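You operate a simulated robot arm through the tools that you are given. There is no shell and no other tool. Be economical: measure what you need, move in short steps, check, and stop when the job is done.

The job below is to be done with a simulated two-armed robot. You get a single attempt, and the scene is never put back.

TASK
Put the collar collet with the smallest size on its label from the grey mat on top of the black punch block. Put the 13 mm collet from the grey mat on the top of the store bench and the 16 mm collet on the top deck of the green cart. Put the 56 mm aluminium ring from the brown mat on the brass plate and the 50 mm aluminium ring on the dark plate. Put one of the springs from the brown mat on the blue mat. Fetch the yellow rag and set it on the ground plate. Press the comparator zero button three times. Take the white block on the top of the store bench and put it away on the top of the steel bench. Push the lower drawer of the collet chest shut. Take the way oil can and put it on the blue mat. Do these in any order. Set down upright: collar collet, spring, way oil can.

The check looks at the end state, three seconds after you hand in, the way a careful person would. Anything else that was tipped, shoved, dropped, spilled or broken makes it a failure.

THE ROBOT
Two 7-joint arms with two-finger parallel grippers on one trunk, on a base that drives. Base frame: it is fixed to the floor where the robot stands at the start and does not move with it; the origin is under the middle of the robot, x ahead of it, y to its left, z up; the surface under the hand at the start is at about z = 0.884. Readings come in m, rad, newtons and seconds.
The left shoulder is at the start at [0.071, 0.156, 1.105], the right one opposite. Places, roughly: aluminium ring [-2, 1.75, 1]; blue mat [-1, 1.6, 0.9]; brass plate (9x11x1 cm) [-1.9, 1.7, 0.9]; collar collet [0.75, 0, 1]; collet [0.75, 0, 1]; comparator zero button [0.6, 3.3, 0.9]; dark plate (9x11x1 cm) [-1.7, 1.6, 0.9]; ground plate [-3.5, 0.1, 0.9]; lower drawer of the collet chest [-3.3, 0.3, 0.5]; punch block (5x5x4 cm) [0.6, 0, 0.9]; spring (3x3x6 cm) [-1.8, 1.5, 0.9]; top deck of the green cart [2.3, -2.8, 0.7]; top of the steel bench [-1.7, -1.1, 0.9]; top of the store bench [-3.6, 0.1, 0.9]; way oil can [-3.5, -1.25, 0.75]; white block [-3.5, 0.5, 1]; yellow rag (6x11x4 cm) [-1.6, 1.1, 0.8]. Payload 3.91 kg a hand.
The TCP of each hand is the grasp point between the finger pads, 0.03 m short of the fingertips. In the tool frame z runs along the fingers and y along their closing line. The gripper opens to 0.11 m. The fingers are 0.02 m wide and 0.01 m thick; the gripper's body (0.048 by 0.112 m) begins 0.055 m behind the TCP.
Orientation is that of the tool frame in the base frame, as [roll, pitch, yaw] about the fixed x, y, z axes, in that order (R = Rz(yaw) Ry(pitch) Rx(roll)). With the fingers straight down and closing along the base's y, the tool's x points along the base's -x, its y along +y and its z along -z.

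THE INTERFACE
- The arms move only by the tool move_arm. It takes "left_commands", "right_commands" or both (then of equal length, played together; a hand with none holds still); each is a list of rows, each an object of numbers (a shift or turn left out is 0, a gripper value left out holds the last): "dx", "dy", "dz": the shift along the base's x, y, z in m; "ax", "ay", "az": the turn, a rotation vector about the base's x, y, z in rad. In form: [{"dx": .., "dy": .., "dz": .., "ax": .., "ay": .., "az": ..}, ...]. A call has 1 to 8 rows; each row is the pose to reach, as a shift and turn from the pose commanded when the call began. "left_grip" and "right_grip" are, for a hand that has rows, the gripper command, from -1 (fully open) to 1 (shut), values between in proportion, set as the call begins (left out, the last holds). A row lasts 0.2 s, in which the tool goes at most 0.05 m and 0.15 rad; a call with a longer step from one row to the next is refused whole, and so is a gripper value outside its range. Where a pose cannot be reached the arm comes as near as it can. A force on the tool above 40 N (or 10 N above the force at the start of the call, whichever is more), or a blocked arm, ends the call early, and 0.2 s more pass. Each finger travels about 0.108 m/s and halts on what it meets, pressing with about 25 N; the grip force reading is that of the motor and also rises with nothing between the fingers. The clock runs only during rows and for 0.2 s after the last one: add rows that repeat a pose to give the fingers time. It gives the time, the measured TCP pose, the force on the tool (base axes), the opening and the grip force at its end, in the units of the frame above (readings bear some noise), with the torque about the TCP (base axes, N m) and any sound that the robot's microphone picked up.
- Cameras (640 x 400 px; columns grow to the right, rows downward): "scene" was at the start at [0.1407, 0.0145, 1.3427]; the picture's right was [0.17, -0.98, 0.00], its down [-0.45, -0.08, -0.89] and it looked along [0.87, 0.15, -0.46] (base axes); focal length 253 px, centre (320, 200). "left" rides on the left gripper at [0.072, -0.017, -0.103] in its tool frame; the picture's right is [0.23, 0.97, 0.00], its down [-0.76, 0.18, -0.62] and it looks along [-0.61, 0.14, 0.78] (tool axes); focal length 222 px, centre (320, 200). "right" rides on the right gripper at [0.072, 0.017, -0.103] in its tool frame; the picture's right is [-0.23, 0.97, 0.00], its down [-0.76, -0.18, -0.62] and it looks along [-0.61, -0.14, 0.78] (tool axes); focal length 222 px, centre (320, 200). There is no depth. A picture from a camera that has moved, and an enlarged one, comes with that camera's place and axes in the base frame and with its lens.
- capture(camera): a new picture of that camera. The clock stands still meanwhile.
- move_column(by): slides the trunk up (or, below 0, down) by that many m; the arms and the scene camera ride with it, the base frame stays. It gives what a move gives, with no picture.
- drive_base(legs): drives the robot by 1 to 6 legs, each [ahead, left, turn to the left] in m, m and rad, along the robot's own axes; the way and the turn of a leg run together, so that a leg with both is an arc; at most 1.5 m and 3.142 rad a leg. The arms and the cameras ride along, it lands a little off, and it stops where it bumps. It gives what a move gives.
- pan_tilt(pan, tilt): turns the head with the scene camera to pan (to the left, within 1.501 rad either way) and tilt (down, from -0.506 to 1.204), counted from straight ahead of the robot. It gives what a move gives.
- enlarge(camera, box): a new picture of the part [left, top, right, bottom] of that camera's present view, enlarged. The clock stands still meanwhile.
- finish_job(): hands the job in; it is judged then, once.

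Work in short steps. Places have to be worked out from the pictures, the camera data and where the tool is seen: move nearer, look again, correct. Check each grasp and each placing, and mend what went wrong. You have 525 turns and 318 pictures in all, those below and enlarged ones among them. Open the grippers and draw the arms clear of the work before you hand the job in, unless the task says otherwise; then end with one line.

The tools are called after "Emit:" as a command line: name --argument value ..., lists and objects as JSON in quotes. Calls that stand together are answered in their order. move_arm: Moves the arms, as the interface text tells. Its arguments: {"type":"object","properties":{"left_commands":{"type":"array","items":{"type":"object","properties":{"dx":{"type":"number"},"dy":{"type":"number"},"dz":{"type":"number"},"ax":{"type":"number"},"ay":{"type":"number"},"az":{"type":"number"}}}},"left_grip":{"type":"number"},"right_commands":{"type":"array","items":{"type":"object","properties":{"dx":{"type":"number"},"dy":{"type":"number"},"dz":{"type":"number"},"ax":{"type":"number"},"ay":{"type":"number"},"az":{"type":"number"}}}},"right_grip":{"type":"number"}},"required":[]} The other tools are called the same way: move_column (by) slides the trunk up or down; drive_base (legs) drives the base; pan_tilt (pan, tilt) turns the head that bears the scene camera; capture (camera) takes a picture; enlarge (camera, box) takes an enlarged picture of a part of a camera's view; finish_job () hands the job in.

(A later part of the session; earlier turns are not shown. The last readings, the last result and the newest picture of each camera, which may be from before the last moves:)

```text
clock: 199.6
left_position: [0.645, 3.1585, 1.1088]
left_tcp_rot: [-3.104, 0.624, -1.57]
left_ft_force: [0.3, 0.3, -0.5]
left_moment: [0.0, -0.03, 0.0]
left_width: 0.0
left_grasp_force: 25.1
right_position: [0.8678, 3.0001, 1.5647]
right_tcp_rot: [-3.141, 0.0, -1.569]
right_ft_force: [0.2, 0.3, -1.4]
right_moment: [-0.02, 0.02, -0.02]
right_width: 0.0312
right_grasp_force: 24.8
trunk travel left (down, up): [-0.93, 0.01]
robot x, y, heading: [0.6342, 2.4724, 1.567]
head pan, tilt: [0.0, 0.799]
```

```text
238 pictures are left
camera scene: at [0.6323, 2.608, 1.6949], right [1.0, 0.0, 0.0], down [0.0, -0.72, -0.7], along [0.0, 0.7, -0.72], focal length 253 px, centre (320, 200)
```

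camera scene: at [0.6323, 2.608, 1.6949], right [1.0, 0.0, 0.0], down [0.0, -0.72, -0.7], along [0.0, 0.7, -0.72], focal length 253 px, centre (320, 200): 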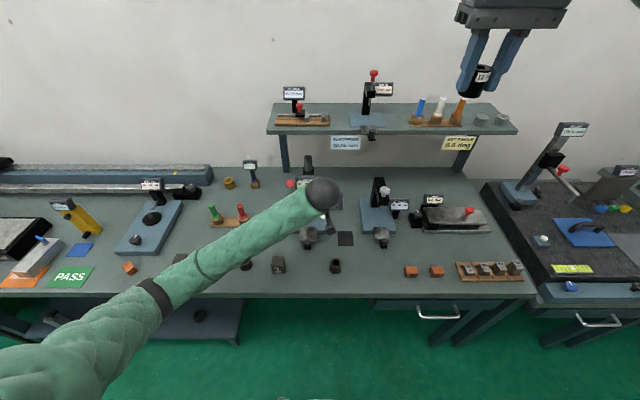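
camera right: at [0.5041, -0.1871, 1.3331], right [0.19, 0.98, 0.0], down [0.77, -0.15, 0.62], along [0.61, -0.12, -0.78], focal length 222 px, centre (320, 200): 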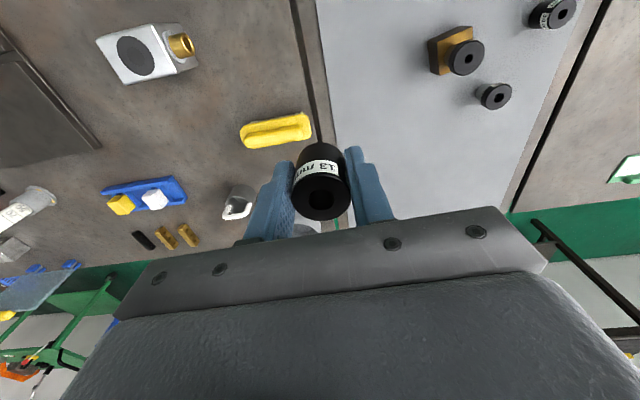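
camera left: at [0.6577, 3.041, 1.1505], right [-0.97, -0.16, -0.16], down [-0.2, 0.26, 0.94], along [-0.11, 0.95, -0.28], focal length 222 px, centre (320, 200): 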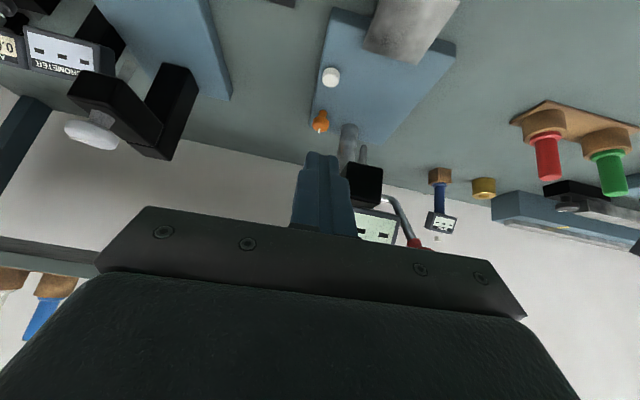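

The button is confirmed again at (0.644, 3.27). I advance to about 15 mm short of contact.

Emit:
move_arm --left_commands '[{"dy": 0.025, "dz": -0.038}, {"dy": 0.05, "dz": -0.076}, {"dy": 0.075, "dz": -0.114}, {"dy": 0.094, "dz": -0.142}]'

Emit:
capture --camera "left"

Emit:
enlarge --camera "scene" --box '[270, 150, 370, 250]'

```text
clock: 200.6
left_position: [0.6438, 3.2497, 0.9661]
left_tcp_rot: [-3.102, 0.622, -1.569]
left_ft_force: [-0.3, 0.4, 1.4]
left_moment: [0.02, 0.0, 0.0]
left_width: 0.0
left_grasp_force: 24.9
right_position: [0.8688, 3.0003, 1.5643]
right_tcp_rot: [3.141, -0.001, -1.572]
right_ft_force: [0.1, 0.9, -0.6]
right_moment: [-0.02, 0.01, 0.02]
right_width: 0.0313
right_grasp_force: 25.0
trunk travel left (down, up): [-0.93, 0.01]
robot x, y, heading: [0.632, 2.4765, 1.578]
head pan, tilt: [0.0, 0.799]
```

```text
237 pictures are left
camera left: at [0.6577, 3.1309, 1.0093], right [-0.97, -0.16, -0.16], down [-0.2, 0.26, 0.94], along [-0.11, 0.95, -0.29], focal length 222 px, centre (320, 200)
```

left: 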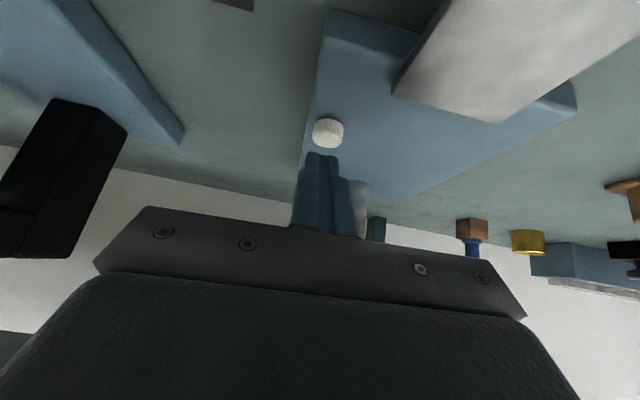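

```text
4.00 times, centred on (320, 200) of scene
camera zoom: at [0.6324, 2.6081, 1.6948], right [1.0, 0.0, 0.0], down [0.0, -0.72, -0.7], along [0.0, 0.7, -0.72], focal length 1011 px, centre (320, 200)
```

zoom: 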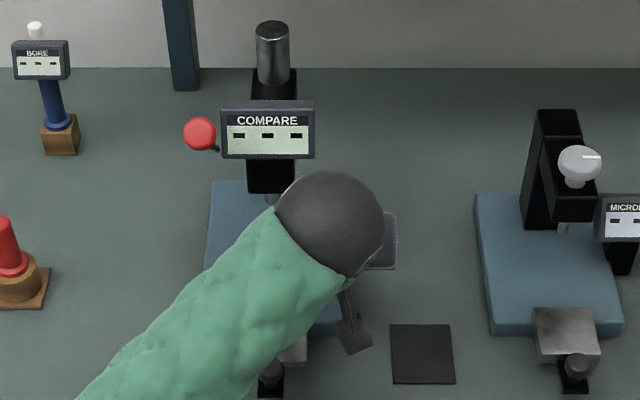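

The tip sits just short of the button. I shift forward 12 mm and press slowly downward once, watching the force and sound.

Emit:
move_arm --left_commands '[{"dy": 0.012}, {"dy": 0.012, "dz": -0.01}, {"dy": 0.012, "dz": -0.015}, {"dy": 0.012, "dz": -0.019}, {"dy": 0.012, "dz": -0.022}]'

Emit:
enlarge --camera "left" --box '[260, 80, 420, 240]'

```text
clock: 201.8
left_position: [0.6455, 3.2623, 0.9464]
left_tcp_rot: [-3.1, 0.622, -1.569]
left_ft_force: [0.7, 0.8, 2.1]
left_moment: [0.05, -0.01, 0.02]
left_width: 0.0
left_grasp_force: 25.1
right_position: [0.8676, 2.9997, 1.5646]
right_tcp_rot: [3.142, 0.001, -1.57]
right_ft_force: [0.0, 0.1, -1.1]
right_moment: [-0.01, 0.02, 0.0]
right_width: 0.0311
right_grasp_force: 25.3
trunk travel left (down, up): [-0.93, 0.01]
robot x, y, heading: [0.6313, 2.4761, 1.575]
head pan, tilt: [0.0, 0.799]
heard: click
```

```text
2.50 times, centred on (340, 160) of left
camera zoom: at [0.6582, 3.1438, 0.9885], right [-0.97, -0.16, -0.16], down [-0.2, 0.26, 0.94], along [-0.11, 0.95, -0.28], focal length 555 px, centre (270, 300)
```

zoom: 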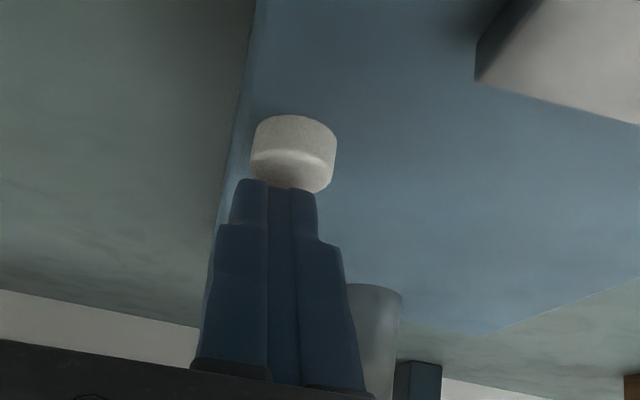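

One click was heard. I lift, check the display, then press again.

Emit:
move_arm --left_commands '[{"dz": 0.007}, {"dz": 0.014}, {"dz": 0.014}]'

Emit:
enlarge --camera "scene" --box '[270, 160, 350, 210]'

Emit:
move_arm --left_commands '[{"dz": -0.007}, {"dz": -0.011}, {"dz": -0.014}]'

Emit:
move_arm --left_commands '[{"dz": 0.007}, {"dz": 0.014}, {"dz": 0.014}]'

Emit:
enlarge --camera "scene" --box '[270, 160, 350, 210]'

```text
clock: 202.6
left_position: [0.6452, 3.2627, 0.9598]
left_tcp_rot: [-3.101, 0.622, -1.569]
left_ft_force: [0.4, 0.0, -0.3]
left_moment: [0.0, 0.01, 0.02]
left_width: 0.0001
left_grasp_force: 24.9
right_position: [0.867, 3.0015, 1.5651]
right_tcp_rot: [-3.141, -0.001, -1.571]
right_ft_force: [0.0, 0.1, -0.8]
right_moment: [-0.02, 0.02, 0.01]
right_width: 0.0313
right_grasp_force: 25.0
trunk travel left (down, up): [-0.93, 0.01]
robot x, y, heading: [0.6347, 2.4767, 1.565]
head pan, tilt: [0.0, 0.799]
```

```text
8.00 times, centred on (310, 185) of scene
camera zoom: at [0.6319, 2.6075, 1.6948], right [1.0, 0.0, 0.0], down [0.0, -0.72, -0.7], along [0.0, 0.7, -0.72], focal length 2021 px, centre (400, 320)
```

zoom: 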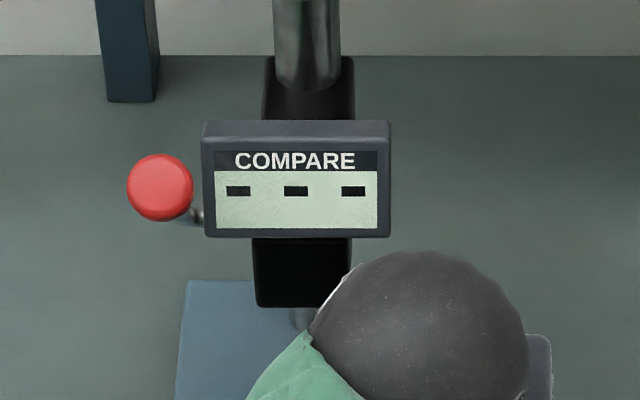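

```text
clock: 203.4
left_position: [0.6457, 3.2635, 0.9458]
left_tcp_rot: [-3.1, 0.624, -1.569]
left_ft_force: [0.6, -0.9, 3.1]
left_moment: [0.0, -0.04, 0.0]
left_width: 0.0003
left_grasp_force: 25.5
right_position: [0.8678, 2.9996, 1.5645]
right_tcp_rot: [-3.14, 0.001, -1.571]
right_ft_force: [-0.3, -1.1, -1.2]
right_moment: [0.0, 0.04, -0.03]
right_width: 0.0312
right_grasp_force: 25.1
trunk travel left (down, up): [-0.93, 0.01]
robot x, y, heading: [0.635, 2.4779, 1.572]
head pan, tilt: [0.0, 0.799]
heard: click
```

```text
clock: 204.2
left_position: [0.6452, 3.2641, 0.9595]
left_tcp_rot: [-3.102, 0.623, -1.57]
left_ft_force: [0.0, -0.6, 1.1]
left_moment: [0.0, 0.0, -0.02]
left_width: 0.0
left_grasp_force: 24.6
right_position: [0.8661, 2.9999, 1.5644]
right_tcp_rot: [-3.141, -0.001, -1.569]
right_ft_force: [0.2, -0.2, -0.8]
right_moment: [-0.01, -0.05, -0.01]
right_width: 0.0309
right_grasp_force: 24.8
trunk travel left (down, up): [-0.93, 0.01]
robot x, y, heading: [0.6318, 2.4754, 1.572]
head pan, tilt: [0.0, 0.799]
```

```text
8.00 times, centred on (310, 185) of scene
camera zoom: at [0.6319, 2.6075, 1.6948], right [1.0, 0.0, 0.0], down [0.0, -0.72, -0.7], along [0.0, 0.7, -0.72], focal length 2021 px, centre (400, 320)
```

zoom: 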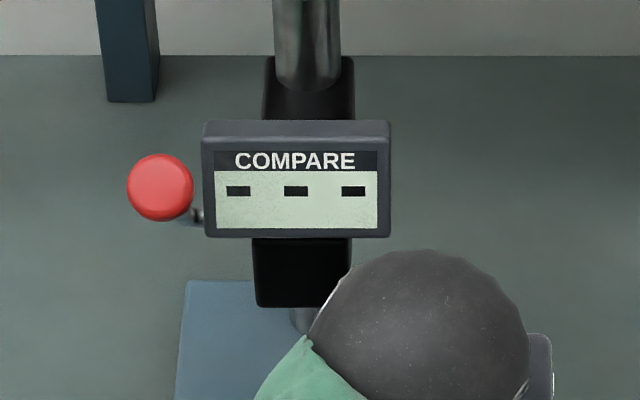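

Two clicks have been heard so far. I press a third time, then withdraw along the axis.

Emit:
move_arm --left_commands '[{"dz": -0.007}, {"dz": -0.011}, {"dz": -0.014}]'

Emit:
move_arm --left_commands '[{"dz": 0.014}, {"dy": -0.025, "dz": 0.05}, {"dy": -0.05, "dz": 0.09}, {"dy": -0.075, "dz": 0.13}, {"dy": -0.1, "dz": 0.17}, {"dy": -0.12, "dz": 0.215}, {"dy": -0.14, "dz": 0.26}, {"dy": -0.16, "dz": 0.3}]'

```text
clock: 205.0
left_position: [0.6447, 3.264, 0.9451]
left_tcp_rot: [-3.101, 0.624, -1.57]
left_ft_force: [-0.6, 1.2, 3.9]
left_moment: [0.1, 0.0, 0.0]
left_width: 0.0
left_grasp_force: 24.9
right_position: [0.8688, 2.9996, 1.5637]
right_tcp_rot: [3.142, 0.001, -1.571]
right_ft_force: [0.1, 0.0, -1.4]
right_moment: [-0.04, 0.0, -0.02]
right_width: 0.0311
right_grasp_force: 25.0
trunk travel left (down, up): [-0.93, 0.01]
robot x, y, heading: [0.6305, 2.479, 1.568]
head pan, tilt: [0.0, 0.799]
heard: click
```

```text
clock: 207.0
left_position: [0.6213, 3.1064, 1.2266]
left_tcp_rot: [3.108, 0.619, -1.591]
left_ft_force: [0.2, -0.4, -0.4]
left_moment: [-0.02, 0.0, -0.01]
left_width: 0.0
left_grasp_force: 25.1
right_position: [0.8684, 3.0015, 1.5633]
right_tcp_rot: [3.141, 0.0, -1.571]
right_ft_force: [-0.3, 0.1, -1.7]
right_moment: [-0.03, -0.02, -0.02]
right_width: 0.031
right_grasp_force: 25.1
trunk travel left (down, up): [-0.93, 0.01]
robot x, y, heading: [0.6306, 2.477, 1.571]
head pan, tilt: [0.0, 0.799]
stopped in row 8 (left hand): the arm was blocked; the commanded pose is now the measured one
```

Three clicks have been heard. The arm was then blocked while retracting, so I check the scene.

Emit:
capture --camera "scene"

Emit:
capture --camera "left"

```text
232 pictures are left
camera scene: at [0.6325, 2.6078, 1.6948], right [1.0, 0.0, 0.0], down [0.0, -0.72, -0.7], along [0.0, 0.7, -0.72], focal length 253 px, centre (320, 200)
```

scene: 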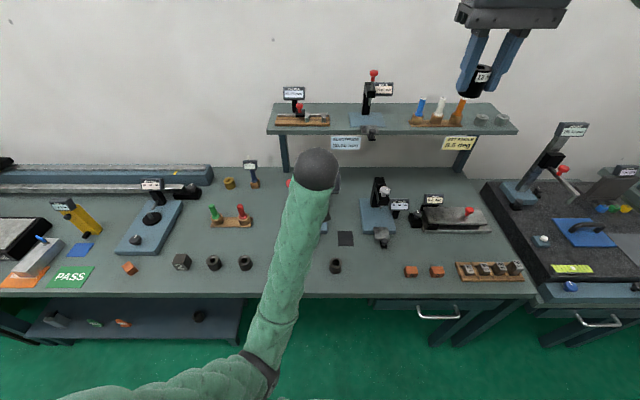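

```text
231 pictures are left
camera left: at [0.6385, 2.9875, 1.2697], right [-0.98, -0.18, -0.11], down [-0.15, 0.26, 0.95], along [-0.15, 0.95, -0.28], focal length 222 px, centre (320, 200)
```

left: 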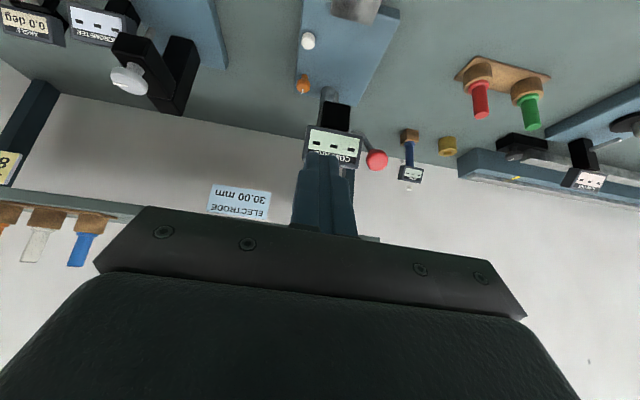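

I move the left hand away up and to the left, to free the elbow.

Emit:
move_arm --left_commands '[{"dx": -0.02, "dz": 0.03}, {"dx": -0.04, "dz": 0.06}, {"dx": -0.07, "dz": 0.09}, {"dx": -0.1, "dz": 0.12}, {"dx": -0.14, "dz": 0.15, "ax": -0.1}, {"dx": -0.18, "dz": 0.17, "ax": -0.2}, {"dx": -0.22, "dz": 0.19, "ax": -0.3}, {"dx": -0.26, "dz": 0.2, "ax": -0.4}]'

Emit:
capture --camera "scene"

```text
clock: 207.6
left_position: [0.5067, 3.1116, 1.2322]
left_tcp_rot: [2.854, 0.587, -1.68]
left_ft_force: [-0.8, 0.2, -0.2]
left_moment: [0.0, 0.01, -0.03]
left_width: 0.0
left_grasp_force: 25.2
right_position: [0.8651, 3.0, 1.5655]
right_tcp_rot: [-3.141, 0.001, -1.572]
right_ft_force: [-0.5, 0.6, -1.6]
right_moment: [0.0, -0.01, 0.04]
right_width: 0.0312
right_grasp_force: 25.0
trunk travel left (down, up): [-0.93, 0.01]
robot x, y, heading: [0.6324, 2.475, 1.574]
head pan, tilt: [0.0, 0.799]
stopped in row 2 (left hand): the arm was blocked; the commanded pose is now the measured one
```

```text
230 pictures are left
camera scene: at [0.6299, 2.6078, 1.6948], right [1.0, 0.0, 0.0], down [0.0, -0.72, -0.7], along [0.0, 0.7, -0.72], focal length 253 px, centre (320, 200)
```

scene: 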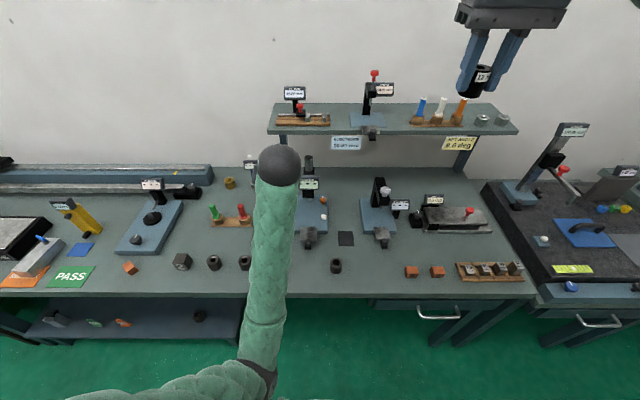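

The elbow appears folded against the robot itself. I try extending the hand forward and up to free it.

Emit:
move_arm --left_commands '[{"dz": 0.02, "dx": -0.01}, {"dz": 0.04, "dx": -0.02, "dy": -0.01}, {"dz": 0.06, "dx": -0.03, "dy": -0.01}, {"dz": 0.08, "dx": -0.05, "dy": -0.01}]'

Emit:
capture --camera "scene"

```text
clock: 208.3
left_position: [0.4212, 3.1035, 1.268]
left_tcp_rot: [2.662, 0.561, -1.736]
left_ft_force: [0.2, -0.1, 0.3]
left_moment: [0.05, 0.03, -0.01]
left_width: 0.0
left_grasp_force: 25.5
right_position: [0.8674, 3.0008, 1.5643]
right_tcp_rot: [-3.141, -0.002, -1.57]
right_ft_force: [-0.8, 0.2, -0.3]
right_moment: [-0.01, 0.02, 0.02]
right_width: 0.0311
right_grasp_force: 25.5
trunk travel left (down, up): [-0.93, 0.01]
robot x, y, heading: [0.6337, 2.4787, 1.574]
head pan, tilt: [0.0, 0.799]
stopped in row 3 (left hand): the arm was blocked; the commanded pose is now the measured one
```

```text
229 pictures are left
camera scene: at [0.6321, 2.608, 1.6948], right [1.0, 0.0, 0.0], down [0.0, -0.72, -0.7], along [0.0, 0.7, -0.72], focal length 253 px, centre (320, 200)
```

scene: 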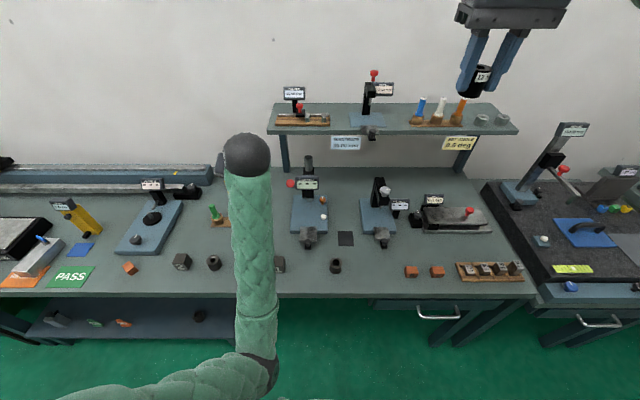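

Nothing on the bench has been touched. I drive back from the bench to have free space to sort out the arm posture.

Emit:
drive_base --legs '[[-0.65, 0, 0]]'

Emit:
move_arm --left_commands '[{"dx": -0.01, "dy": 0.02, "dz": 0.01}, {"dx": -0.02, "dy": 0.04, "dz": 0.03}, {"dx": -0.03, "dy": 0.06, "dz": 0.05}, {"dx": -0.03, "dy": 0.08, "dz": 0.07}, {"dx": -0.03, "dy": 0.1, "dz": 0.09}]'

Emit:
capture --camera "scene"

```text
clock: 211.9
left_position: [0.4202, 2.4609, 1.2667]
left_tcp_rot: [2.662, 0.559, -1.728]
left_ft_force: [0.7, -0.7, 0.3]
left_moment: [0.03, 0.04, 0.01]
left_width: 0.0
left_grasp_force: 24.8
right_position: [0.8681, 2.3626, 1.5647]
right_tcp_rot: [-3.14, 0.001, -1.562]
right_ft_force: [0.1, 0.4, -1.1]
right_moment: [0.01, 0.01, 0.03]
right_width: 0.0313
right_grasp_force: 25.4
trunk travel left (down, up): [-0.93, 0.01]
robot x, y, heading: [0.6352, 1.8346, 1.575]
head pan, tilt: [0.0, 0.799]
```

```text
clock: 213.1
left_position: [0.3912, 2.5631, 1.3582]
left_tcp_rot: [2.662, 0.56, -1.729]
left_ft_force: [-0.2, 0.4, -0.2]
left_moment: [0.01, -0.02, 0.0]
left_width: 0.0001
left_grasp_force: 24.6
right_position: [0.8672, 2.3619, 1.5641]
right_tcp_rot: [3.139, 0.0, -1.562]
right_ft_force: [-0.4, -0.3, -0.7]
right_moment: [-0.01, 0.01, -0.04]
right_width: 0.0311
right_grasp_force: 25.2
trunk travel left (down, up): [-0.93, 0.01]
robot x, y, heading: [0.6374, 1.8372, 1.584]
head pan, tilt: [0.0, 0.799]
```

```text
228 pictures are left
camera scene: at [0.6358, 1.9681, 1.6947], right [1.0, 0.01, 0.0], down [0.01, -0.72, -0.7], along [-0.01, 0.7, -0.72], focal length 253 px, centre (320, 200)
```

scene: 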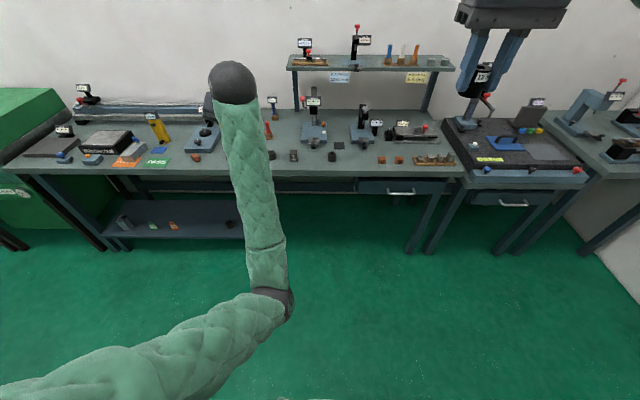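

The arm is free. I level the hand again with a rotation of about (-0.59, -0.41, 0).

Emit:
move_arm --left_commands '[{"ax": -0.1, "ay": -0.07, "dx": -0.01}, {"ax": -0.2, "ay": -0.14, "dx": -0.02}, {"ax": -0.3, "ay": -0.21, "dx": -0.03}, {"ax": -0.4, "ay": -0.28, "dx": -0.03}, {"ax": -0.5, "ay": -0.35, "dx": -0.03}, {"ax": -0.59, "ay": -0.41, "dx": -0.03}]'

Emit:
capture --camera "scene"

```text
clock: 214.5
left_position: [0.249, 2.6842, 1.2733]
left_tcp_rot: [3.133, -0.001, -1.591]
left_ft_force: [0.3, 0.3, 0.2]
left_moment: [0.0, -0.03, -0.01]
left_width: 0.0
left_grasp_force: 24.9
left hand out of reach, approached as far as the arm can: row 2, 3, 4, 5, 6
right_position: [0.8687, 2.3624, 1.5646]
right_tcp_rot: [3.141, 0.0, -1.562]
right_ft_force: [0.7, 0.6, -1.1]
right_moment: [-0.05, 0.01, 0.03]
right_width: 0.031
right_grasp_force: 25.0
trunk travel left (down, up): [-0.93, 0.01]
robot x, y, heading: [0.6391, 1.836, 1.588]
head pan, tilt: [0.0, 0.799]
```

```text
227 pictures are left
camera scene: at [0.6359, 1.9676, 1.6946], right [1.0, 0.01, 0.0], down [0.01, -0.72, -0.7], along [-0.01, 0.7, -0.72], focal length 253 px, centre (320, 200)
```

scene: 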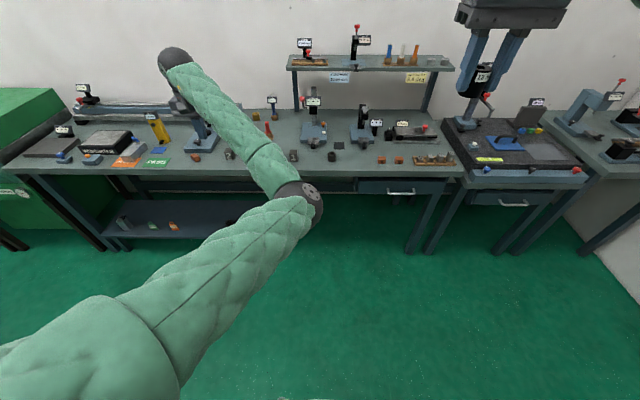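

The elbow has swung to the inner side. I stretch the arm nearly straight and then retract it, to see whether the elbow comes back outward.

Emit:
move_arm --left_commands '[{"dx": 0.03, "dz": 0.03}, {"dx": 0.06, "dz": 0.06, "dy": 0.01}, {"dx": 0.09, "dz": 0.09, "dy": 0.02}, {"dx": 0.12, "dz": 0.12, "dy": 0.03}, {"dx": 0.15, "dz": 0.15, "dy": 0.04}, {"dx": 0.17, "dz": 0.18, "dy": 0.06}, {"dx": 0.19, "dz": 0.2, "dy": 0.09}, {"dx": 0.2, "dz": 0.2, "dy": 0.13}]'

Emit:
capture --camera "scene"

```text
clock: 216.3
left_position: [0.441, 2.8546, 1.4688]
left_tcp_rot: [3.135, -0.001, -1.59]
left_ft_force: [0.5, 0.2, -0.3]
left_moment: [-0.02, -0.01, 0.0]
left_width: 0.0
left_grasp_force: 25.3
left hand out of reach, approached as far as the arm can: row 1, 2, 3, 4, 5, 6, 7, 8
right_position: [0.8679, 2.3629, 1.5651]
right_tcp_rot: [3.141, -0.001, -1.564]
right_ft_force: [0.1, 0.4, -1.9]
right_moment: [-0.07, 0.0, 0.02]
right_width: 0.0311
right_grasp_force: 25.2
trunk travel left (down, up): [-0.93, 0.01]
robot x, y, heading: [0.6319, 1.8392, 1.584]
head pan, tilt: [0.0, 0.799]
```

```text
226 pictures are left
camera scene: at [0.6361, 1.968, 1.6948], right [1.0, 0.01, 0.0], down [0.01, -0.72, -0.7], along [-0.01, 0.7, -0.72], focal length 253 px, centre (320, 200)
```

scene: 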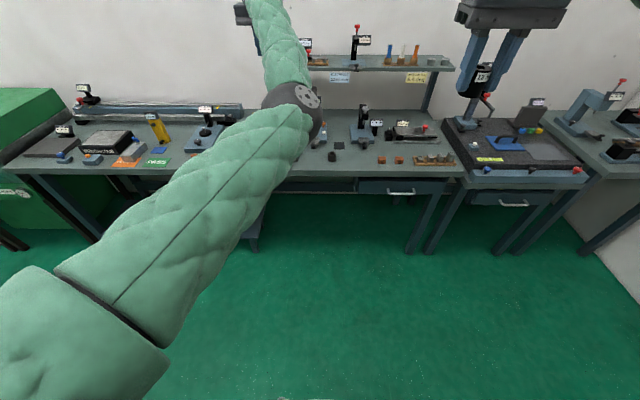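

Emit:
move_arm --left_commands '[{"dx": 0.03, "dy": 0.0, "dz": 0.0}, {"dx": 0.06, "dy": -0.02}, {"dx": 0.09, "dy": -0.05}, {"dx": 0.11, "dy": -0.09}, {"dx": 0.11, "dy": -0.13}, {"dx": 0.11, "dy": -0.18}, {"dx": 0.1, "dy": -0.22}, {"dx": 0.09, "dy": -0.26}]'

Emit:
capture --camera "scene"

```text
clock: 218.1
left_position: [0.5185, 2.8714, 1.4525]
left_tcp_rot: [3.137, -0.001, -1.59]
left_ft_force: [0.1, -0.3, -0.4]
left_moment: [-0.02, -0.01, -0.01]
left_width: 0.0
left_grasp_force: 24.9
left hand out of reach, approached as far as the arm can: row 1, 2, 3, 4, 5, 6, 7, 8
right_position: [0.8673, 2.3619, 1.5644]
right_tcp_rot: [-3.141, 0.001, -1.562]
right_ft_force: [-0.5, 0.0, -1.3]
right_moment: [-0.01, 0.0, -0.01]
right_width: 0.0313
right_grasp_force: 24.8
trunk travel left (down, up): [-0.93, 0.01]
robot x, y, heading: [0.6382, 1.8407, 1.578]
head pan, tilt: [0.0, 0.799]
```

```text
225 pictures are left
camera scene: at [0.6351, 1.9678, 1.6948], right [1.0, 0.01, 0.0], down [0.01, -0.72, -0.7], along [-0.01, 0.7, -0.72], focal length 253 px, centre (320, 200)
```

scene: 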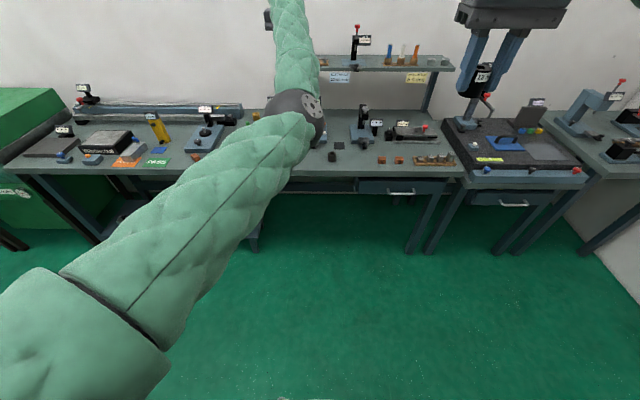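

The arm sits against a joint limit with the hand vertical. I tilt the hand forward and lower it, back toward the posture that worked for the button.

Emit:
move_arm --left_commands '[{"ax": 0.1, "dz": -0.03, "dy": -0.02}, {"ax": 0.2, "dz": -0.06, "dy": -0.05}, {"ax": 0.3, "dz": -0.09, "dy": -0.08}, {"ax": 0.4, "dz": -0.12, "dy": -0.11}, {"ax": 0.5, "dz": -0.15, "dy": -0.14}, {"ax": 0.6, "dz": -0.18, "dy": -0.17}, {"ax": 0.7, "dz": -0.21, "dy": -0.2}, {"ax": 0.8, "dz": -0.24, "dy": -0.23}]'

Emit:
capture --camera "scene"

```text
clock: 219.7
left_position: [0.4178, 2.68, 1.2664]
left_tcp_rot: [2.95, 0.751, -1.627]
left_ft_force: [0.1, 0.2, -0.1]
left_moment: [0.01, -0.02, 0.02]
left_width: 0.0
left_grasp_force: 24.9
left hand out of reach, approached as far as the arm can: row 1, 2
right_position: [0.8636, 2.3603, 1.5664]
right_tcp_rot: [-3.14, 0.0, -1.561]
right_ft_force: [-1.6, 0.3, -1.3]
right_moment: [0.01, -0.04, -0.03]
right_width: 0.031
right_grasp_force: 25.0
trunk travel left (down, up): [-0.93, 0.01]
robot x, y, heading: [0.6398, 1.8412, 1.582]
head pan, tilt: [0.0, 0.799]
stopped in row 8 (left hand): the arm was blocked; the commanded pose is now the measured one
```

```text
224 pictures are left
camera scene: at [0.6322, 1.9662, 1.6952], right [1.0, 0.01, 0.0], down [0.01, -0.72, -0.7], along [-0.01, 0.7, -0.72], focal length 253 px, centre (320, 200)
```

scene: 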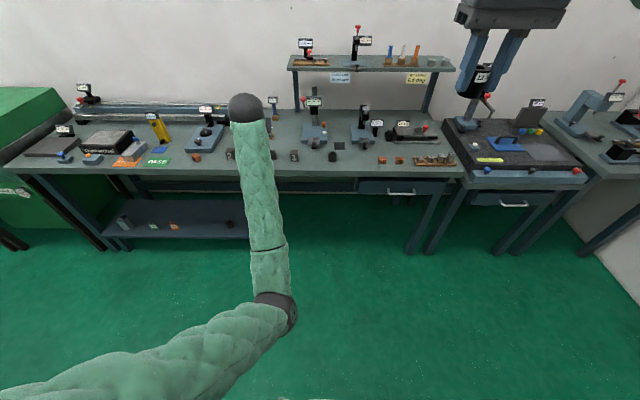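

I try raising the hand high, then moving it out to the left, to let the elbow unwind.

Emit:
move_arm --left_commands '[{"dz": 0.045}, {"dz": 0.09}, {"dz": 0.135}, {"dz": 0.18}, {"dz": 0.225}, {"dz": 0.27}, {"dz": 0.315}, {"dz": 0.36}]'

Emit:
move_arm --left_commands '[{"dx": -0.045}, {"dx": -0.09}, {"dx": -0.13}, {"dx": -0.17}, {"dx": -0.2, "dy": -0.03}, {"dx": -0.22, "dy": -0.06}, {"dx": -0.24, "dy": -0.09}, {"dx": -0.25, "dy": -0.12}]'

Emit:
capture --camera "scene"

```text
clock: 221.5
left_position: [0.4212, 2.6799, 1.627]
left_tcp_rot: [2.952, 0.75, -1.627]
left_ft_force: [-0.6, 0.0, 0.3]
left_moment: [-0.03, 0.0, -0.04]
left_width: 0.0
left_grasp_force: 25.3
right_position: [0.8663, 2.3616, 1.5646]
right_tcp_rot: [-3.141, 0.0, -1.559]
right_ft_force: [0.4, -0.1, -1.3]
right_moment: [0.0, -0.01, 0.01]
right_width: 0.0313
right_grasp_force: 25.1
trunk travel left (down, up): [-0.93, 0.01]
robot x, y, heading: [0.6372, 1.8361, 1.587]
head pan, tilt: [0.0, 0.799]
```

```text
clock: 223.3
left_position: [0.1681, 2.5565, 1.6284]
left_tcp_rot: [2.949, 0.751, -1.628]
left_ft_force: [-0.1, -0.6, -0.1]
left_moment: [0.04, 0.01, -0.01]
left_width: 0.0001
left_grasp_force: 24.8
right_position: [0.8666, 2.3606, 1.5649]
right_tcp_rot: [-3.14, -0.001, -1.56]
right_ft_force: [0.3, 0.6, -0.9]
right_moment: [0.0, 0.04, -0.04]
right_width: 0.031
right_grasp_force: 24.6
trunk travel left (down, up): [-0.93, 0.01]
robot x, y, heading: [0.6356, 1.8352, 1.585]
head pan, tilt: [0.0, 0.799]
```

```text
223 pictures are left
camera scene: at [0.6355, 1.9657, 1.6949], right [1.0, 0.01, 0.0], down [0.01, -0.72, -0.7], along [-0.01, 0.7, -0.72], focal length 253 px, centre (320, 200)
```

scene: 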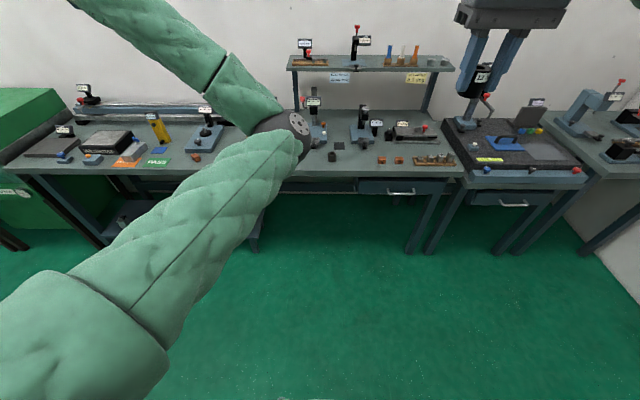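

The hand now has room at height. I level it here and see whether that is reachable.

Emit:
move_arm --left_commands '[{"ax": -0.1, "ay": -0.02}, {"ax": -0.21, "ay": -0.045}, {"ax": -0.32, "ay": -0.07}, {"ax": -0.43, "ay": -0.095}, {"ax": -0.54, "ay": -0.12}, {"ax": -0.65, "ay": -0.145}, {"ax": -0.749, "ay": -0.168}]'

Emit:
capture --camera "scene"

```text
clock: 224.9
left_position: [0.1528, 2.5671, 1.6279]
left_tcp_rot: [3.14, 0.001, -1.552]
left_ft_force: [-0.5, 0.3, -0.4]
left_moment: [0.02, 0.03, 0.04]
left_width: 0.0
left_grasp_force: 24.9
left hand out of reach, approached as far as the arm can: row 3, 4, 5, 6, 7
right_position: [0.867, 2.363, 1.5645]
right_tcp_rot: [3.142, -0.001, -1.562]
right_ft_force: [0.2, -0.5, -0.6]
right_moment: [0.0, 0.01, 0.0]
right_width: 0.0313
right_grasp_force: 24.3
trunk travel left (down, up): [-0.93, 0.01]
robot x, y, heading: [0.6373, 1.8356, 1.585]
head pan, tilt: [0.0, 0.799]
```

```text
222 pictures are left
camera scene: at [0.6351, 1.9674, 1.6948], right [1.0, 0.01, 0.0], down [0.01, -0.72, -0.7], along [-0.01, 0.7, -0.72], focal length 253 px, centre (320, 200)
```

scene: 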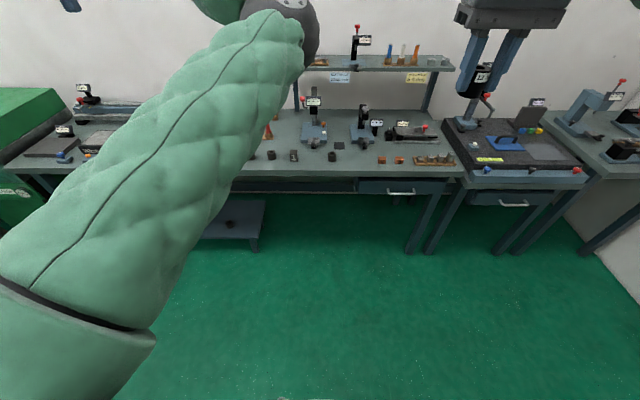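

The elbow has gone up now. I pull the hand back and down on the left to see if it swings over.

Emit:
move_arm --left_commands '[{"dx": -0.02, "dy": -0.02, "dz": -0.03}, {"dx": -0.04, "dy": -0.04, "dz": -0.06}, {"dx": -0.06, "dy": -0.06, "dz": -0.09}, {"dx": -0.08, "dy": -0.08, "dz": -0.12}, {"dx": -0.1, "dy": -0.1, "dz": -0.15}, {"dx": -0.1, "dy": -0.12, "dz": -0.18}, {"dx": -0.1, "dy": -0.14, "dz": -0.21}, {"dx": -0.1, "dy": -0.16, "dz": -0.24}]'

Emit:
capture --camera "scene"

```text
clock: 226.7
left_position: [0.0522, 2.4056, 1.3867]
left_tcp_rot: [3.141, 0.005, -1.551]
left_ft_force: [-0.5, -0.1, 0.2]
left_moment: [-0.01, 0.0, -0.02]
left_width: 0.0
left_grasp_force: 25.1
right_position: [0.8657, 2.3628, 1.5635]
right_tcp_rot: [-3.14, -0.001, -1.562]
right_ft_force: [-0.1, 0.1, -0.5]
right_moment: [0.02, -0.02, 0.02]
right_width: 0.0308
right_grasp_force: 25.0
trunk travel left (down, up): [-0.93, 0.01]
robot x, y, heading: [0.6405, 1.8351, 1.579]
head pan, tilt: [0.0, 0.799]
```

```text
221 pictures are left
camera scene: at [0.6339, 1.9675, 1.6949], right [1.0, 0.01, 0.0], down [0.01, -0.72, -0.7], along [-0.01, 0.7, -0.72], focal length 253 px, centre (320, 200)
```

scene: 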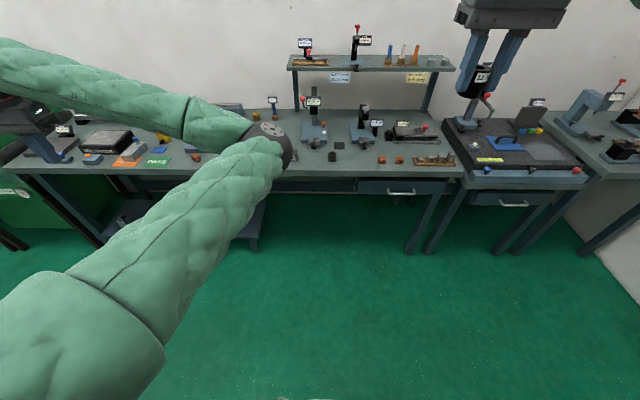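

The hand is vertical and reachable here. I bring it toward the front to test the range in this posture.

Emit:
move_arm --left_commands '[{"dx": 0.045}, {"dx": 0.09}, {"dx": 0.135}, {"dx": 0.18}, {"dx": 0.225}, {"dx": 0.27}, {"dx": 0.315}, {"dx": 0.335, "dy": -0.02}]'

Emit:
capture --camera "scene"

```text
clock: 228.5
left_position: [0.1189, 2.4025, 1.3929]
left_tcp_rot: [3.14, 0.004, -1.551]
left_ft_force: [0.3, -0.3, -0.5]
left_moment: [-0.01, 0.02, 0.02]
left_width: 0.0
left_grasp_force: 24.8
left hand out of reach, approached as far as the arm can: row 2, 3, 4, 5, 6, 7, 8
right_position: [0.867, 2.3616, 1.5638]
right_tcp_rot: [3.141, 0.0, -1.56]
right_ft_force: [-0.1, -0.8, -1.1]
right_moment: [-0.01, -0.01, 0.01]
right_width: 0.0312
right_grasp_force: 25.1
trunk travel left (down, up): [-0.93, 0.01]
robot x, y, heading: [0.6367, 1.839, 1.583]
head pan, tilt: [0.0, 0.799]
```

```text
220 pictures are left
camera scene: at [0.6356, 1.9668, 1.6949], right [1.0, 0.01, 0.0], down [0.01, -0.72, -0.7], along [-0.01, 0.7, -0.72], focal length 253 px, centre (320, 200)
```

scene: 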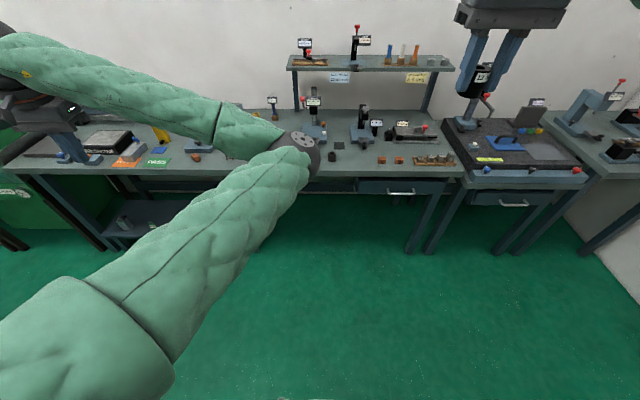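

The wrist limit holds this posture. I reverse the sequence: tilt the hand forward, drop it low and to the right in the free space, then come back up.

Emit:
move_arm --left_commands '[{"ax": 0.1, "dx": 0.03, "dy": 0.03, "dz": -0.01}, {"ax": 0.2, "dx": 0.06, "dy": 0.06, "dz": -0.02}, {"ax": 0.3, "dx": 0.09, "dy": 0.09, "dz": -0.04}, {"ax": 0.4, "dx": 0.12, "dy": 0.12, "dz": -0.06}, {"ax": 0.5, "dx": 0.15, "dy": 0.15, "dz": -0.08}, {"ax": 0.6, "dx": 0.18, "dy": 0.18, "dz": -0.1}, {"ax": 0.7, "dx": 0.21, "dy": 0.21, "dz": -0.12}, {"ax": 0.75, "dx": 0.24, "dy": 0.24, "dz": -0.14}]'

Emit:
move_arm --left_commands '[{"dx": 0.03, "dy": 0.02, "dz": -0.02}, {"dx": 0.06, "dy": 0.04, "dz": -0.05}, {"dx": 0.09, "dy": 0.06, "dz": -0.08}, {"dx": 0.12, "dy": 0.08, "dz": -0.11}, {"dx": 0.15, "dy": 0.1, "dz": -0.14}, {"dx": 0.18, "dy": 0.12, "dz": -0.17}, {"dx": 0.21, "dy": 0.14, "dz": -0.2}, {"dx": 0.24, "dy": 0.16, "dz": -0.22}]'

Emit:
capture --camera "scene"

```text
clock: 230.0
left_position: [0.2837, 2.6113, 1.4568]
left_tcp_rot: [3.136, 0.864, -1.528]
left_ft_force: [0.4, 0.0, 0.6]
left_moment: [0.01, 0.02, 0.04]
left_width: 0.0
left_grasp_force: 25.1
left hand out of reach, approached as far as the arm can: row 1, 2, 3, 4, 5
right_position: [0.8721, 2.3619, 1.5627]
right_tcp_rot: [3.138, -0.002, -1.563]
right_ft_force: [0.8, 0.4, -1.4]
right_moment: [0.02, 0.01, 0.0]
right_width: 0.0308
right_grasp_force: 24.7
trunk travel left (down, up): [-0.93, 0.01]
robot x, y, heading: [0.6354, 1.8373, 1.581]
head pan, tilt: [0.0, 0.799]
stopped in row 7 (left hand): the arm was blocked; the commanded pose is now the measured one
```

```text
clock: 232.0
left_position: [0.46, 2.7848, 1.2607]
left_tcp_rot: [3.05, 0.906, -1.541]
left_ft_force: [-0.3, 0.6, -0.5]
left_moment: [0.0, 0.02, -0.03]
left_width: 0.0
left_grasp_force: 24.5
right_position: [0.8646, 2.3619, 1.5649]
right_tcp_rot: [3.14, -0.001, -1.559]
right_ft_force: [-1.0, 0.6, -1.2]
right_moment: [0.0, -0.03, 0.01]
right_width: 0.0313
right_grasp_force: 24.9
trunk travel left (down, up): [-0.93, 0.01]
robot x, y, heading: [0.6379, 1.8398, 1.583]
head pan, tilt: [0.0, 0.799]
stopped in row 8 (left hand): the arm was blocked; the commanded pose is now the measured one
```

```text
219 pictures are left
camera scene: at [0.634, 1.9669, 1.6949], right [1.0, 0.01, 0.0], down [0.01, -0.72, -0.7], along [-0.01, 0.7, -0.72], focal length 253 px, centre (320, 200)
```

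scene: 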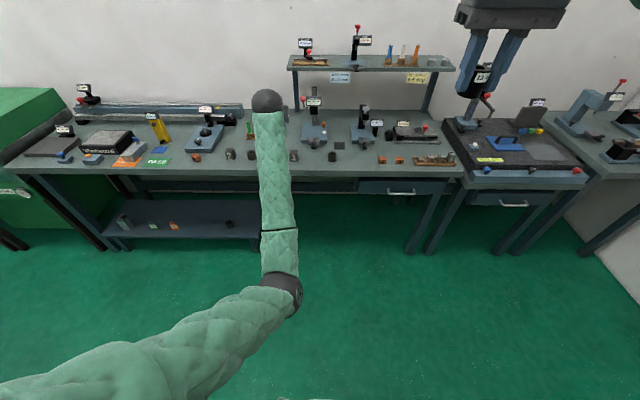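

Emit:
move_arm --left_commands '[{"dx": 0.03, "dy": 0.01, "dz": -0.03}, {"dx": 0.06, "dy": 0.02, "dz": -0.06}, {"dx": 0.09, "dy": 0.03, "dz": -0.09}, {"dx": 0.12, "dy": 0.04, "dz": -0.12}, {"dx": 0.15, "dy": 0.04, "dz": -0.15}, {"dx": 0.18, "dy": 0.04, "dz": -0.18}, {"dx": 0.21, "dy": 0.04, "dz": -0.2}]'

Emit:
capture --camera "scene"

```text
clock: 233.8
left_position: [0.5489, 2.8575, 1.0684]
left_tcp_rot: [2.866, 0.937, -1.608]
left_ft_force: [-0.3, -0.2, -0.4]
left_moment: [0.01, 0.02, 0.06]
left_width: 0.0
left_grasp_force: 24.9
right_position: [0.8654, 2.3629, 1.5644]
right_tcp_rot: [-3.14, -0.001, -1.561]
right_ft_force: [-0.4, -0.3, -0.7]
right_moment: [-0.03, -0.04, 0.02]
right_width: 0.0308
right_grasp_force: 25.1
trunk travel left (down, up): [-0.93, 0.01]
robot x, y, heading: [0.6377, 1.8376, 1.582]
head pan, tilt: [0.0, 0.799]
stopped in row 7 (left hand): the arm was blocked; the commanded pose is now the measured one
```

```text
218 pictures are left
camera scene: at [0.6343, 1.9674, 1.6948], right [1.0, 0.01, 0.0], down [0.01, -0.72, -0.7], along [-0.01, 0.7, -0.72], focal length 253 px, centre (320, 200)
```

scene: 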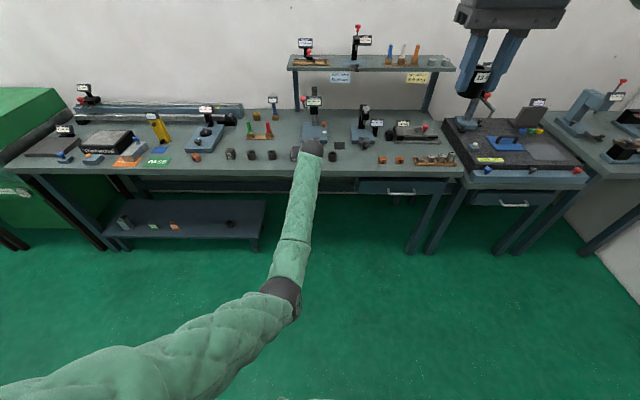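

The elbow is still inside. I'll lift to a free pose and use hand yaw to push the elbow across: first up and left.

Emit:
move_arm --left_commands '[{"dx": -0.03, "dy": -0.01, "dz": 0.035}, {"dx": -0.06, "dy": -0.02, "dz": 0.07}, {"dx": -0.09, "dy": -0.03, "dz": 0.105}, {"dx": -0.12, "dy": -0.04, "dz": 0.14}, {"dx": -0.15, "dy": -0.05, "dz": 0.175}, {"dx": -0.18, "dy": -0.06, "dz": 0.21}, {"dx": -0.2, "dy": -0.07, "dz": 0.25}, {"dx": -0.22, "dy": -0.08, "dz": 0.29}]'

Emit:
move_arm --left_commands '[{"az": -0.14}, {"az": -0.28}, {"az": -0.42}, {"az": -0.56}, {"az": -0.7}, {"az": -0.84}, {"az": -0.98}, {"az": -1.12}]'

Emit:
capture --camera "scene"

```text
clock: 235.6
left_position: [0.333, 2.7746, 1.3582]
left_tcp_rot: [2.877, 0.935, -1.604]
left_ft_force: [0.0, -0.5, 0.3]
left_moment: [0.02, 0.02, 0.0]
left_width: 0.0001
left_grasp_force: 25.0
right_position: [0.8642, 2.3619, 1.5644]
right_tcp_rot: [3.141, 0.0, -1.561]
right_ft_force: [0.4, -0.1, -1.3]
right_moment: [0.0, 0.01, -0.03]
right_width: 0.031
right_grasp_force: 24.3
trunk travel left (down, up): [-0.93, 0.01]
robot x, y, heading: [0.6363, 1.8388, 1.579]
head pan, tilt: [0.0, 0.799]
```

```text
clock: 237.4
left_position: [0.3334, 2.7754, 1.3572]
left_tcp_rot: [2.879, 0.938, -2.726]
left_ft_force: [0.5, 0.0, 0.1]
left_moment: [0.0, 0.01, 0.01]
left_width: 0.0
left_grasp_force: 25.1
right_position: [0.8639, 2.3621, 1.5637]
right_tcp_rot: [-3.141, -0.001, -1.562]
right_ft_force: [-0.6, 0.2, -0.1]
right_moment: [0.01, -0.02, -0.03]
right_width: 0.0309
right_grasp_force: 24.8
trunk travel left (down, up): [-0.93, 0.01]
robot x, y, heading: [0.6378, 1.8343, 1.583]
head pan, tilt: [0.0, 0.799]
```

```text
217 pictures are left
camera scene: at [0.6337, 1.9675, 1.6948], right [1.0, 0.01, 0.0], down [0.01, -0.72, -0.7], along [-0.01, 0.7, -0.72], focal length 253 px, centre (320, 200)
```

scene: 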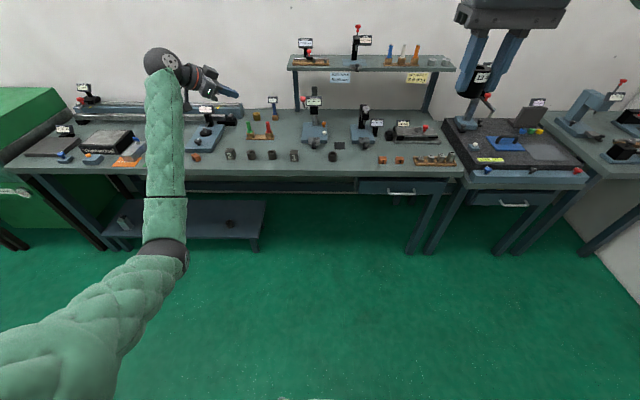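

The yaw moved the elbow outward. Now I level the hand in this yaw.

Emit:
move_arm --left_commands '[{"ax": -0.06, "ay": 0.12}, {"ax": -0.12, "ay": 0.24}, {"ax": -0.18, "ay": 0.36}, {"ax": -0.24, "ay": 0.48}, {"ax": -0.3, "ay": 0.6}, {"ax": -0.36, "ay": 0.73}, {"ax": -0.41, "ay": 0.845}]'

Emit:
capture --camera "scene"

```text
clock: 239.0
left_position: [0.3338, 2.7747, 1.3571]
left_tcp_rot: [2.906, -0.005, -2.709]
left_ft_force: [-0.7, 0.6, -0.2]
left_moment: [-0.01, -0.01, 0.0]
left_width: 0.0001
left_grasp_force: 24.8
right_position: [0.865, 2.3621, 1.5628]
right_tcp_rot: [-3.141, 0.001, -1.56]
right_ft_force: [-0.2, -0.2, -2.2]
right_moment: [-0.01, -0.02, 0.01]
right_width: 0.0313
right_grasp_force: 24.8
trunk travel left (down, up): [-0.93, 0.01]
robot x, y, heading: [0.6361, 1.836, 1.586]
head pan, tilt: [0.0, 0.799]
```

```text
216 pictures are left
camera scene: at [0.635, 1.9674, 1.6948], right [1.0, 0.01, 0.0], down [0.01, -0.72, -0.7], along [-0.01, 0.7, -0.72], focal length 253 px, centre (320, 200)
```

scene: 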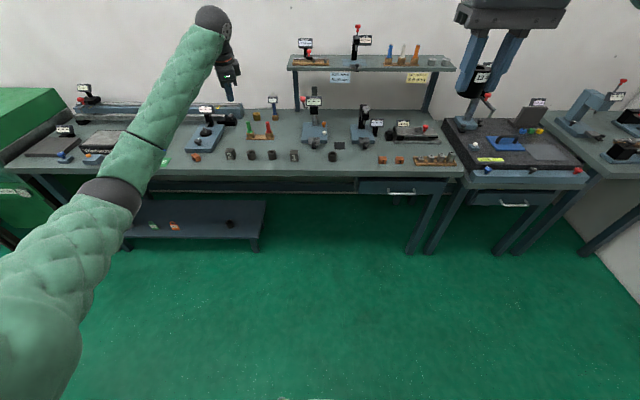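

The elbow is outside again. I remove the residual tilt while retracting, then return the yaw to normal.

Emit:
move_arm --left_commands '[{"ax": -0.07, "ay": -0.033, "dy": -0.03, "dz": 0.02}, {"ax": -0.14, "ay": -0.066, "dy": -0.06, "dz": 0.04}, {"ax": -0.213, "ay": -0.099, "dy": -0.09, "dz": 0.06}, {"ax": -0.213, "ay": -0.099, "dy": -0.12, "dz": 0.08}, {"ax": -0.213, "ay": -0.099, "dy": -0.15, "dz": 0.1}]'

Emit:
move_arm --left_commands '[{"az": 0.14}, {"az": 0.28}, {"az": 0.42}, {"az": 0.56, "dy": -0.02}, {"az": 0.7, "dy": -0.04}, {"az": 0.84, "dy": -0.05}, {"az": 0.98, "dy": -0.06}, {"az": 1.12, "dy": -0.06}]'

Emit:
capture --camera "scene"

```text
clock: 240.2
left_position: [0.3336, 2.6237, 1.4583]
left_tcp_rot: [-3.141, -0.001, -2.714]
left_ft_force: [0.2, -0.5, 0.6]
left_moment: [0.03, -0.01, -0.03]
left_width: 0.0
left_grasp_force: 25.3
right_position: [0.8654, 2.3599, 1.5654]
right_tcp_rot: [-3.141, 0.002, -1.56]
right_ft_force: [0.5, -0.1, -0.5]
right_moment: [0.04, 0.02, -0.02]
right_width: 0.0313
right_grasp_force: 25.0
trunk travel left (down, up): [-0.93, 0.01]
robot x, y, heading: [0.6368, 1.8383, 1.582]
head pan, tilt: [0.0, 0.799]
```

```text
clock: 242.0
left_position: [0.3342, 2.5634, 1.4559]
left_tcp_rot: [3.139, -0.002, -1.589]
left_ft_force: [0.3, 0.1, -0.6]
left_moment: [-0.04, -0.01, -0.01]
left_width: 0.0
left_grasp_force: 24.6
right_position: [0.8653, 2.3609, 1.565]
right_tcp_rot: [-3.141, -0.001, -1.561]
right_ft_force: [-0.4, 0.5, -0.5]
right_moment: [0.01, 0.02, 0.0]
right_width: 0.031
right_grasp_force: 25.2
trunk travel left (down, up): [-0.93, 0.01]
robot x, y, heading: [0.6361, 1.8406, 1.585]
head pan, tilt: [0.0, 0.799]
```

```text
215 pictures are left
camera scene: at [0.6343, 1.9667, 1.6949], right [1.0, 0.01, 0.0], down [0.01, -0.72, -0.7], along [-0.01, 0.7, -0.72], focal length 253 px, centre (320, 200)
```

scene: 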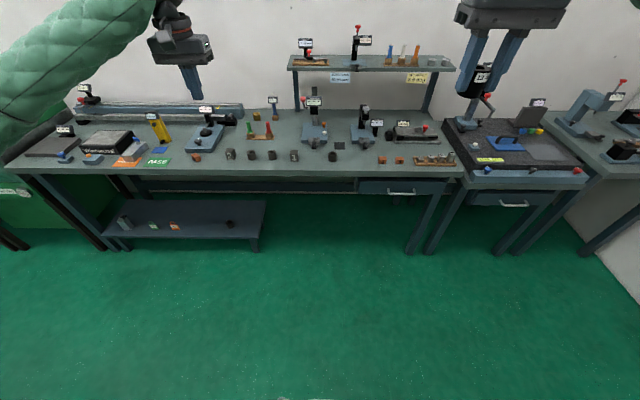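

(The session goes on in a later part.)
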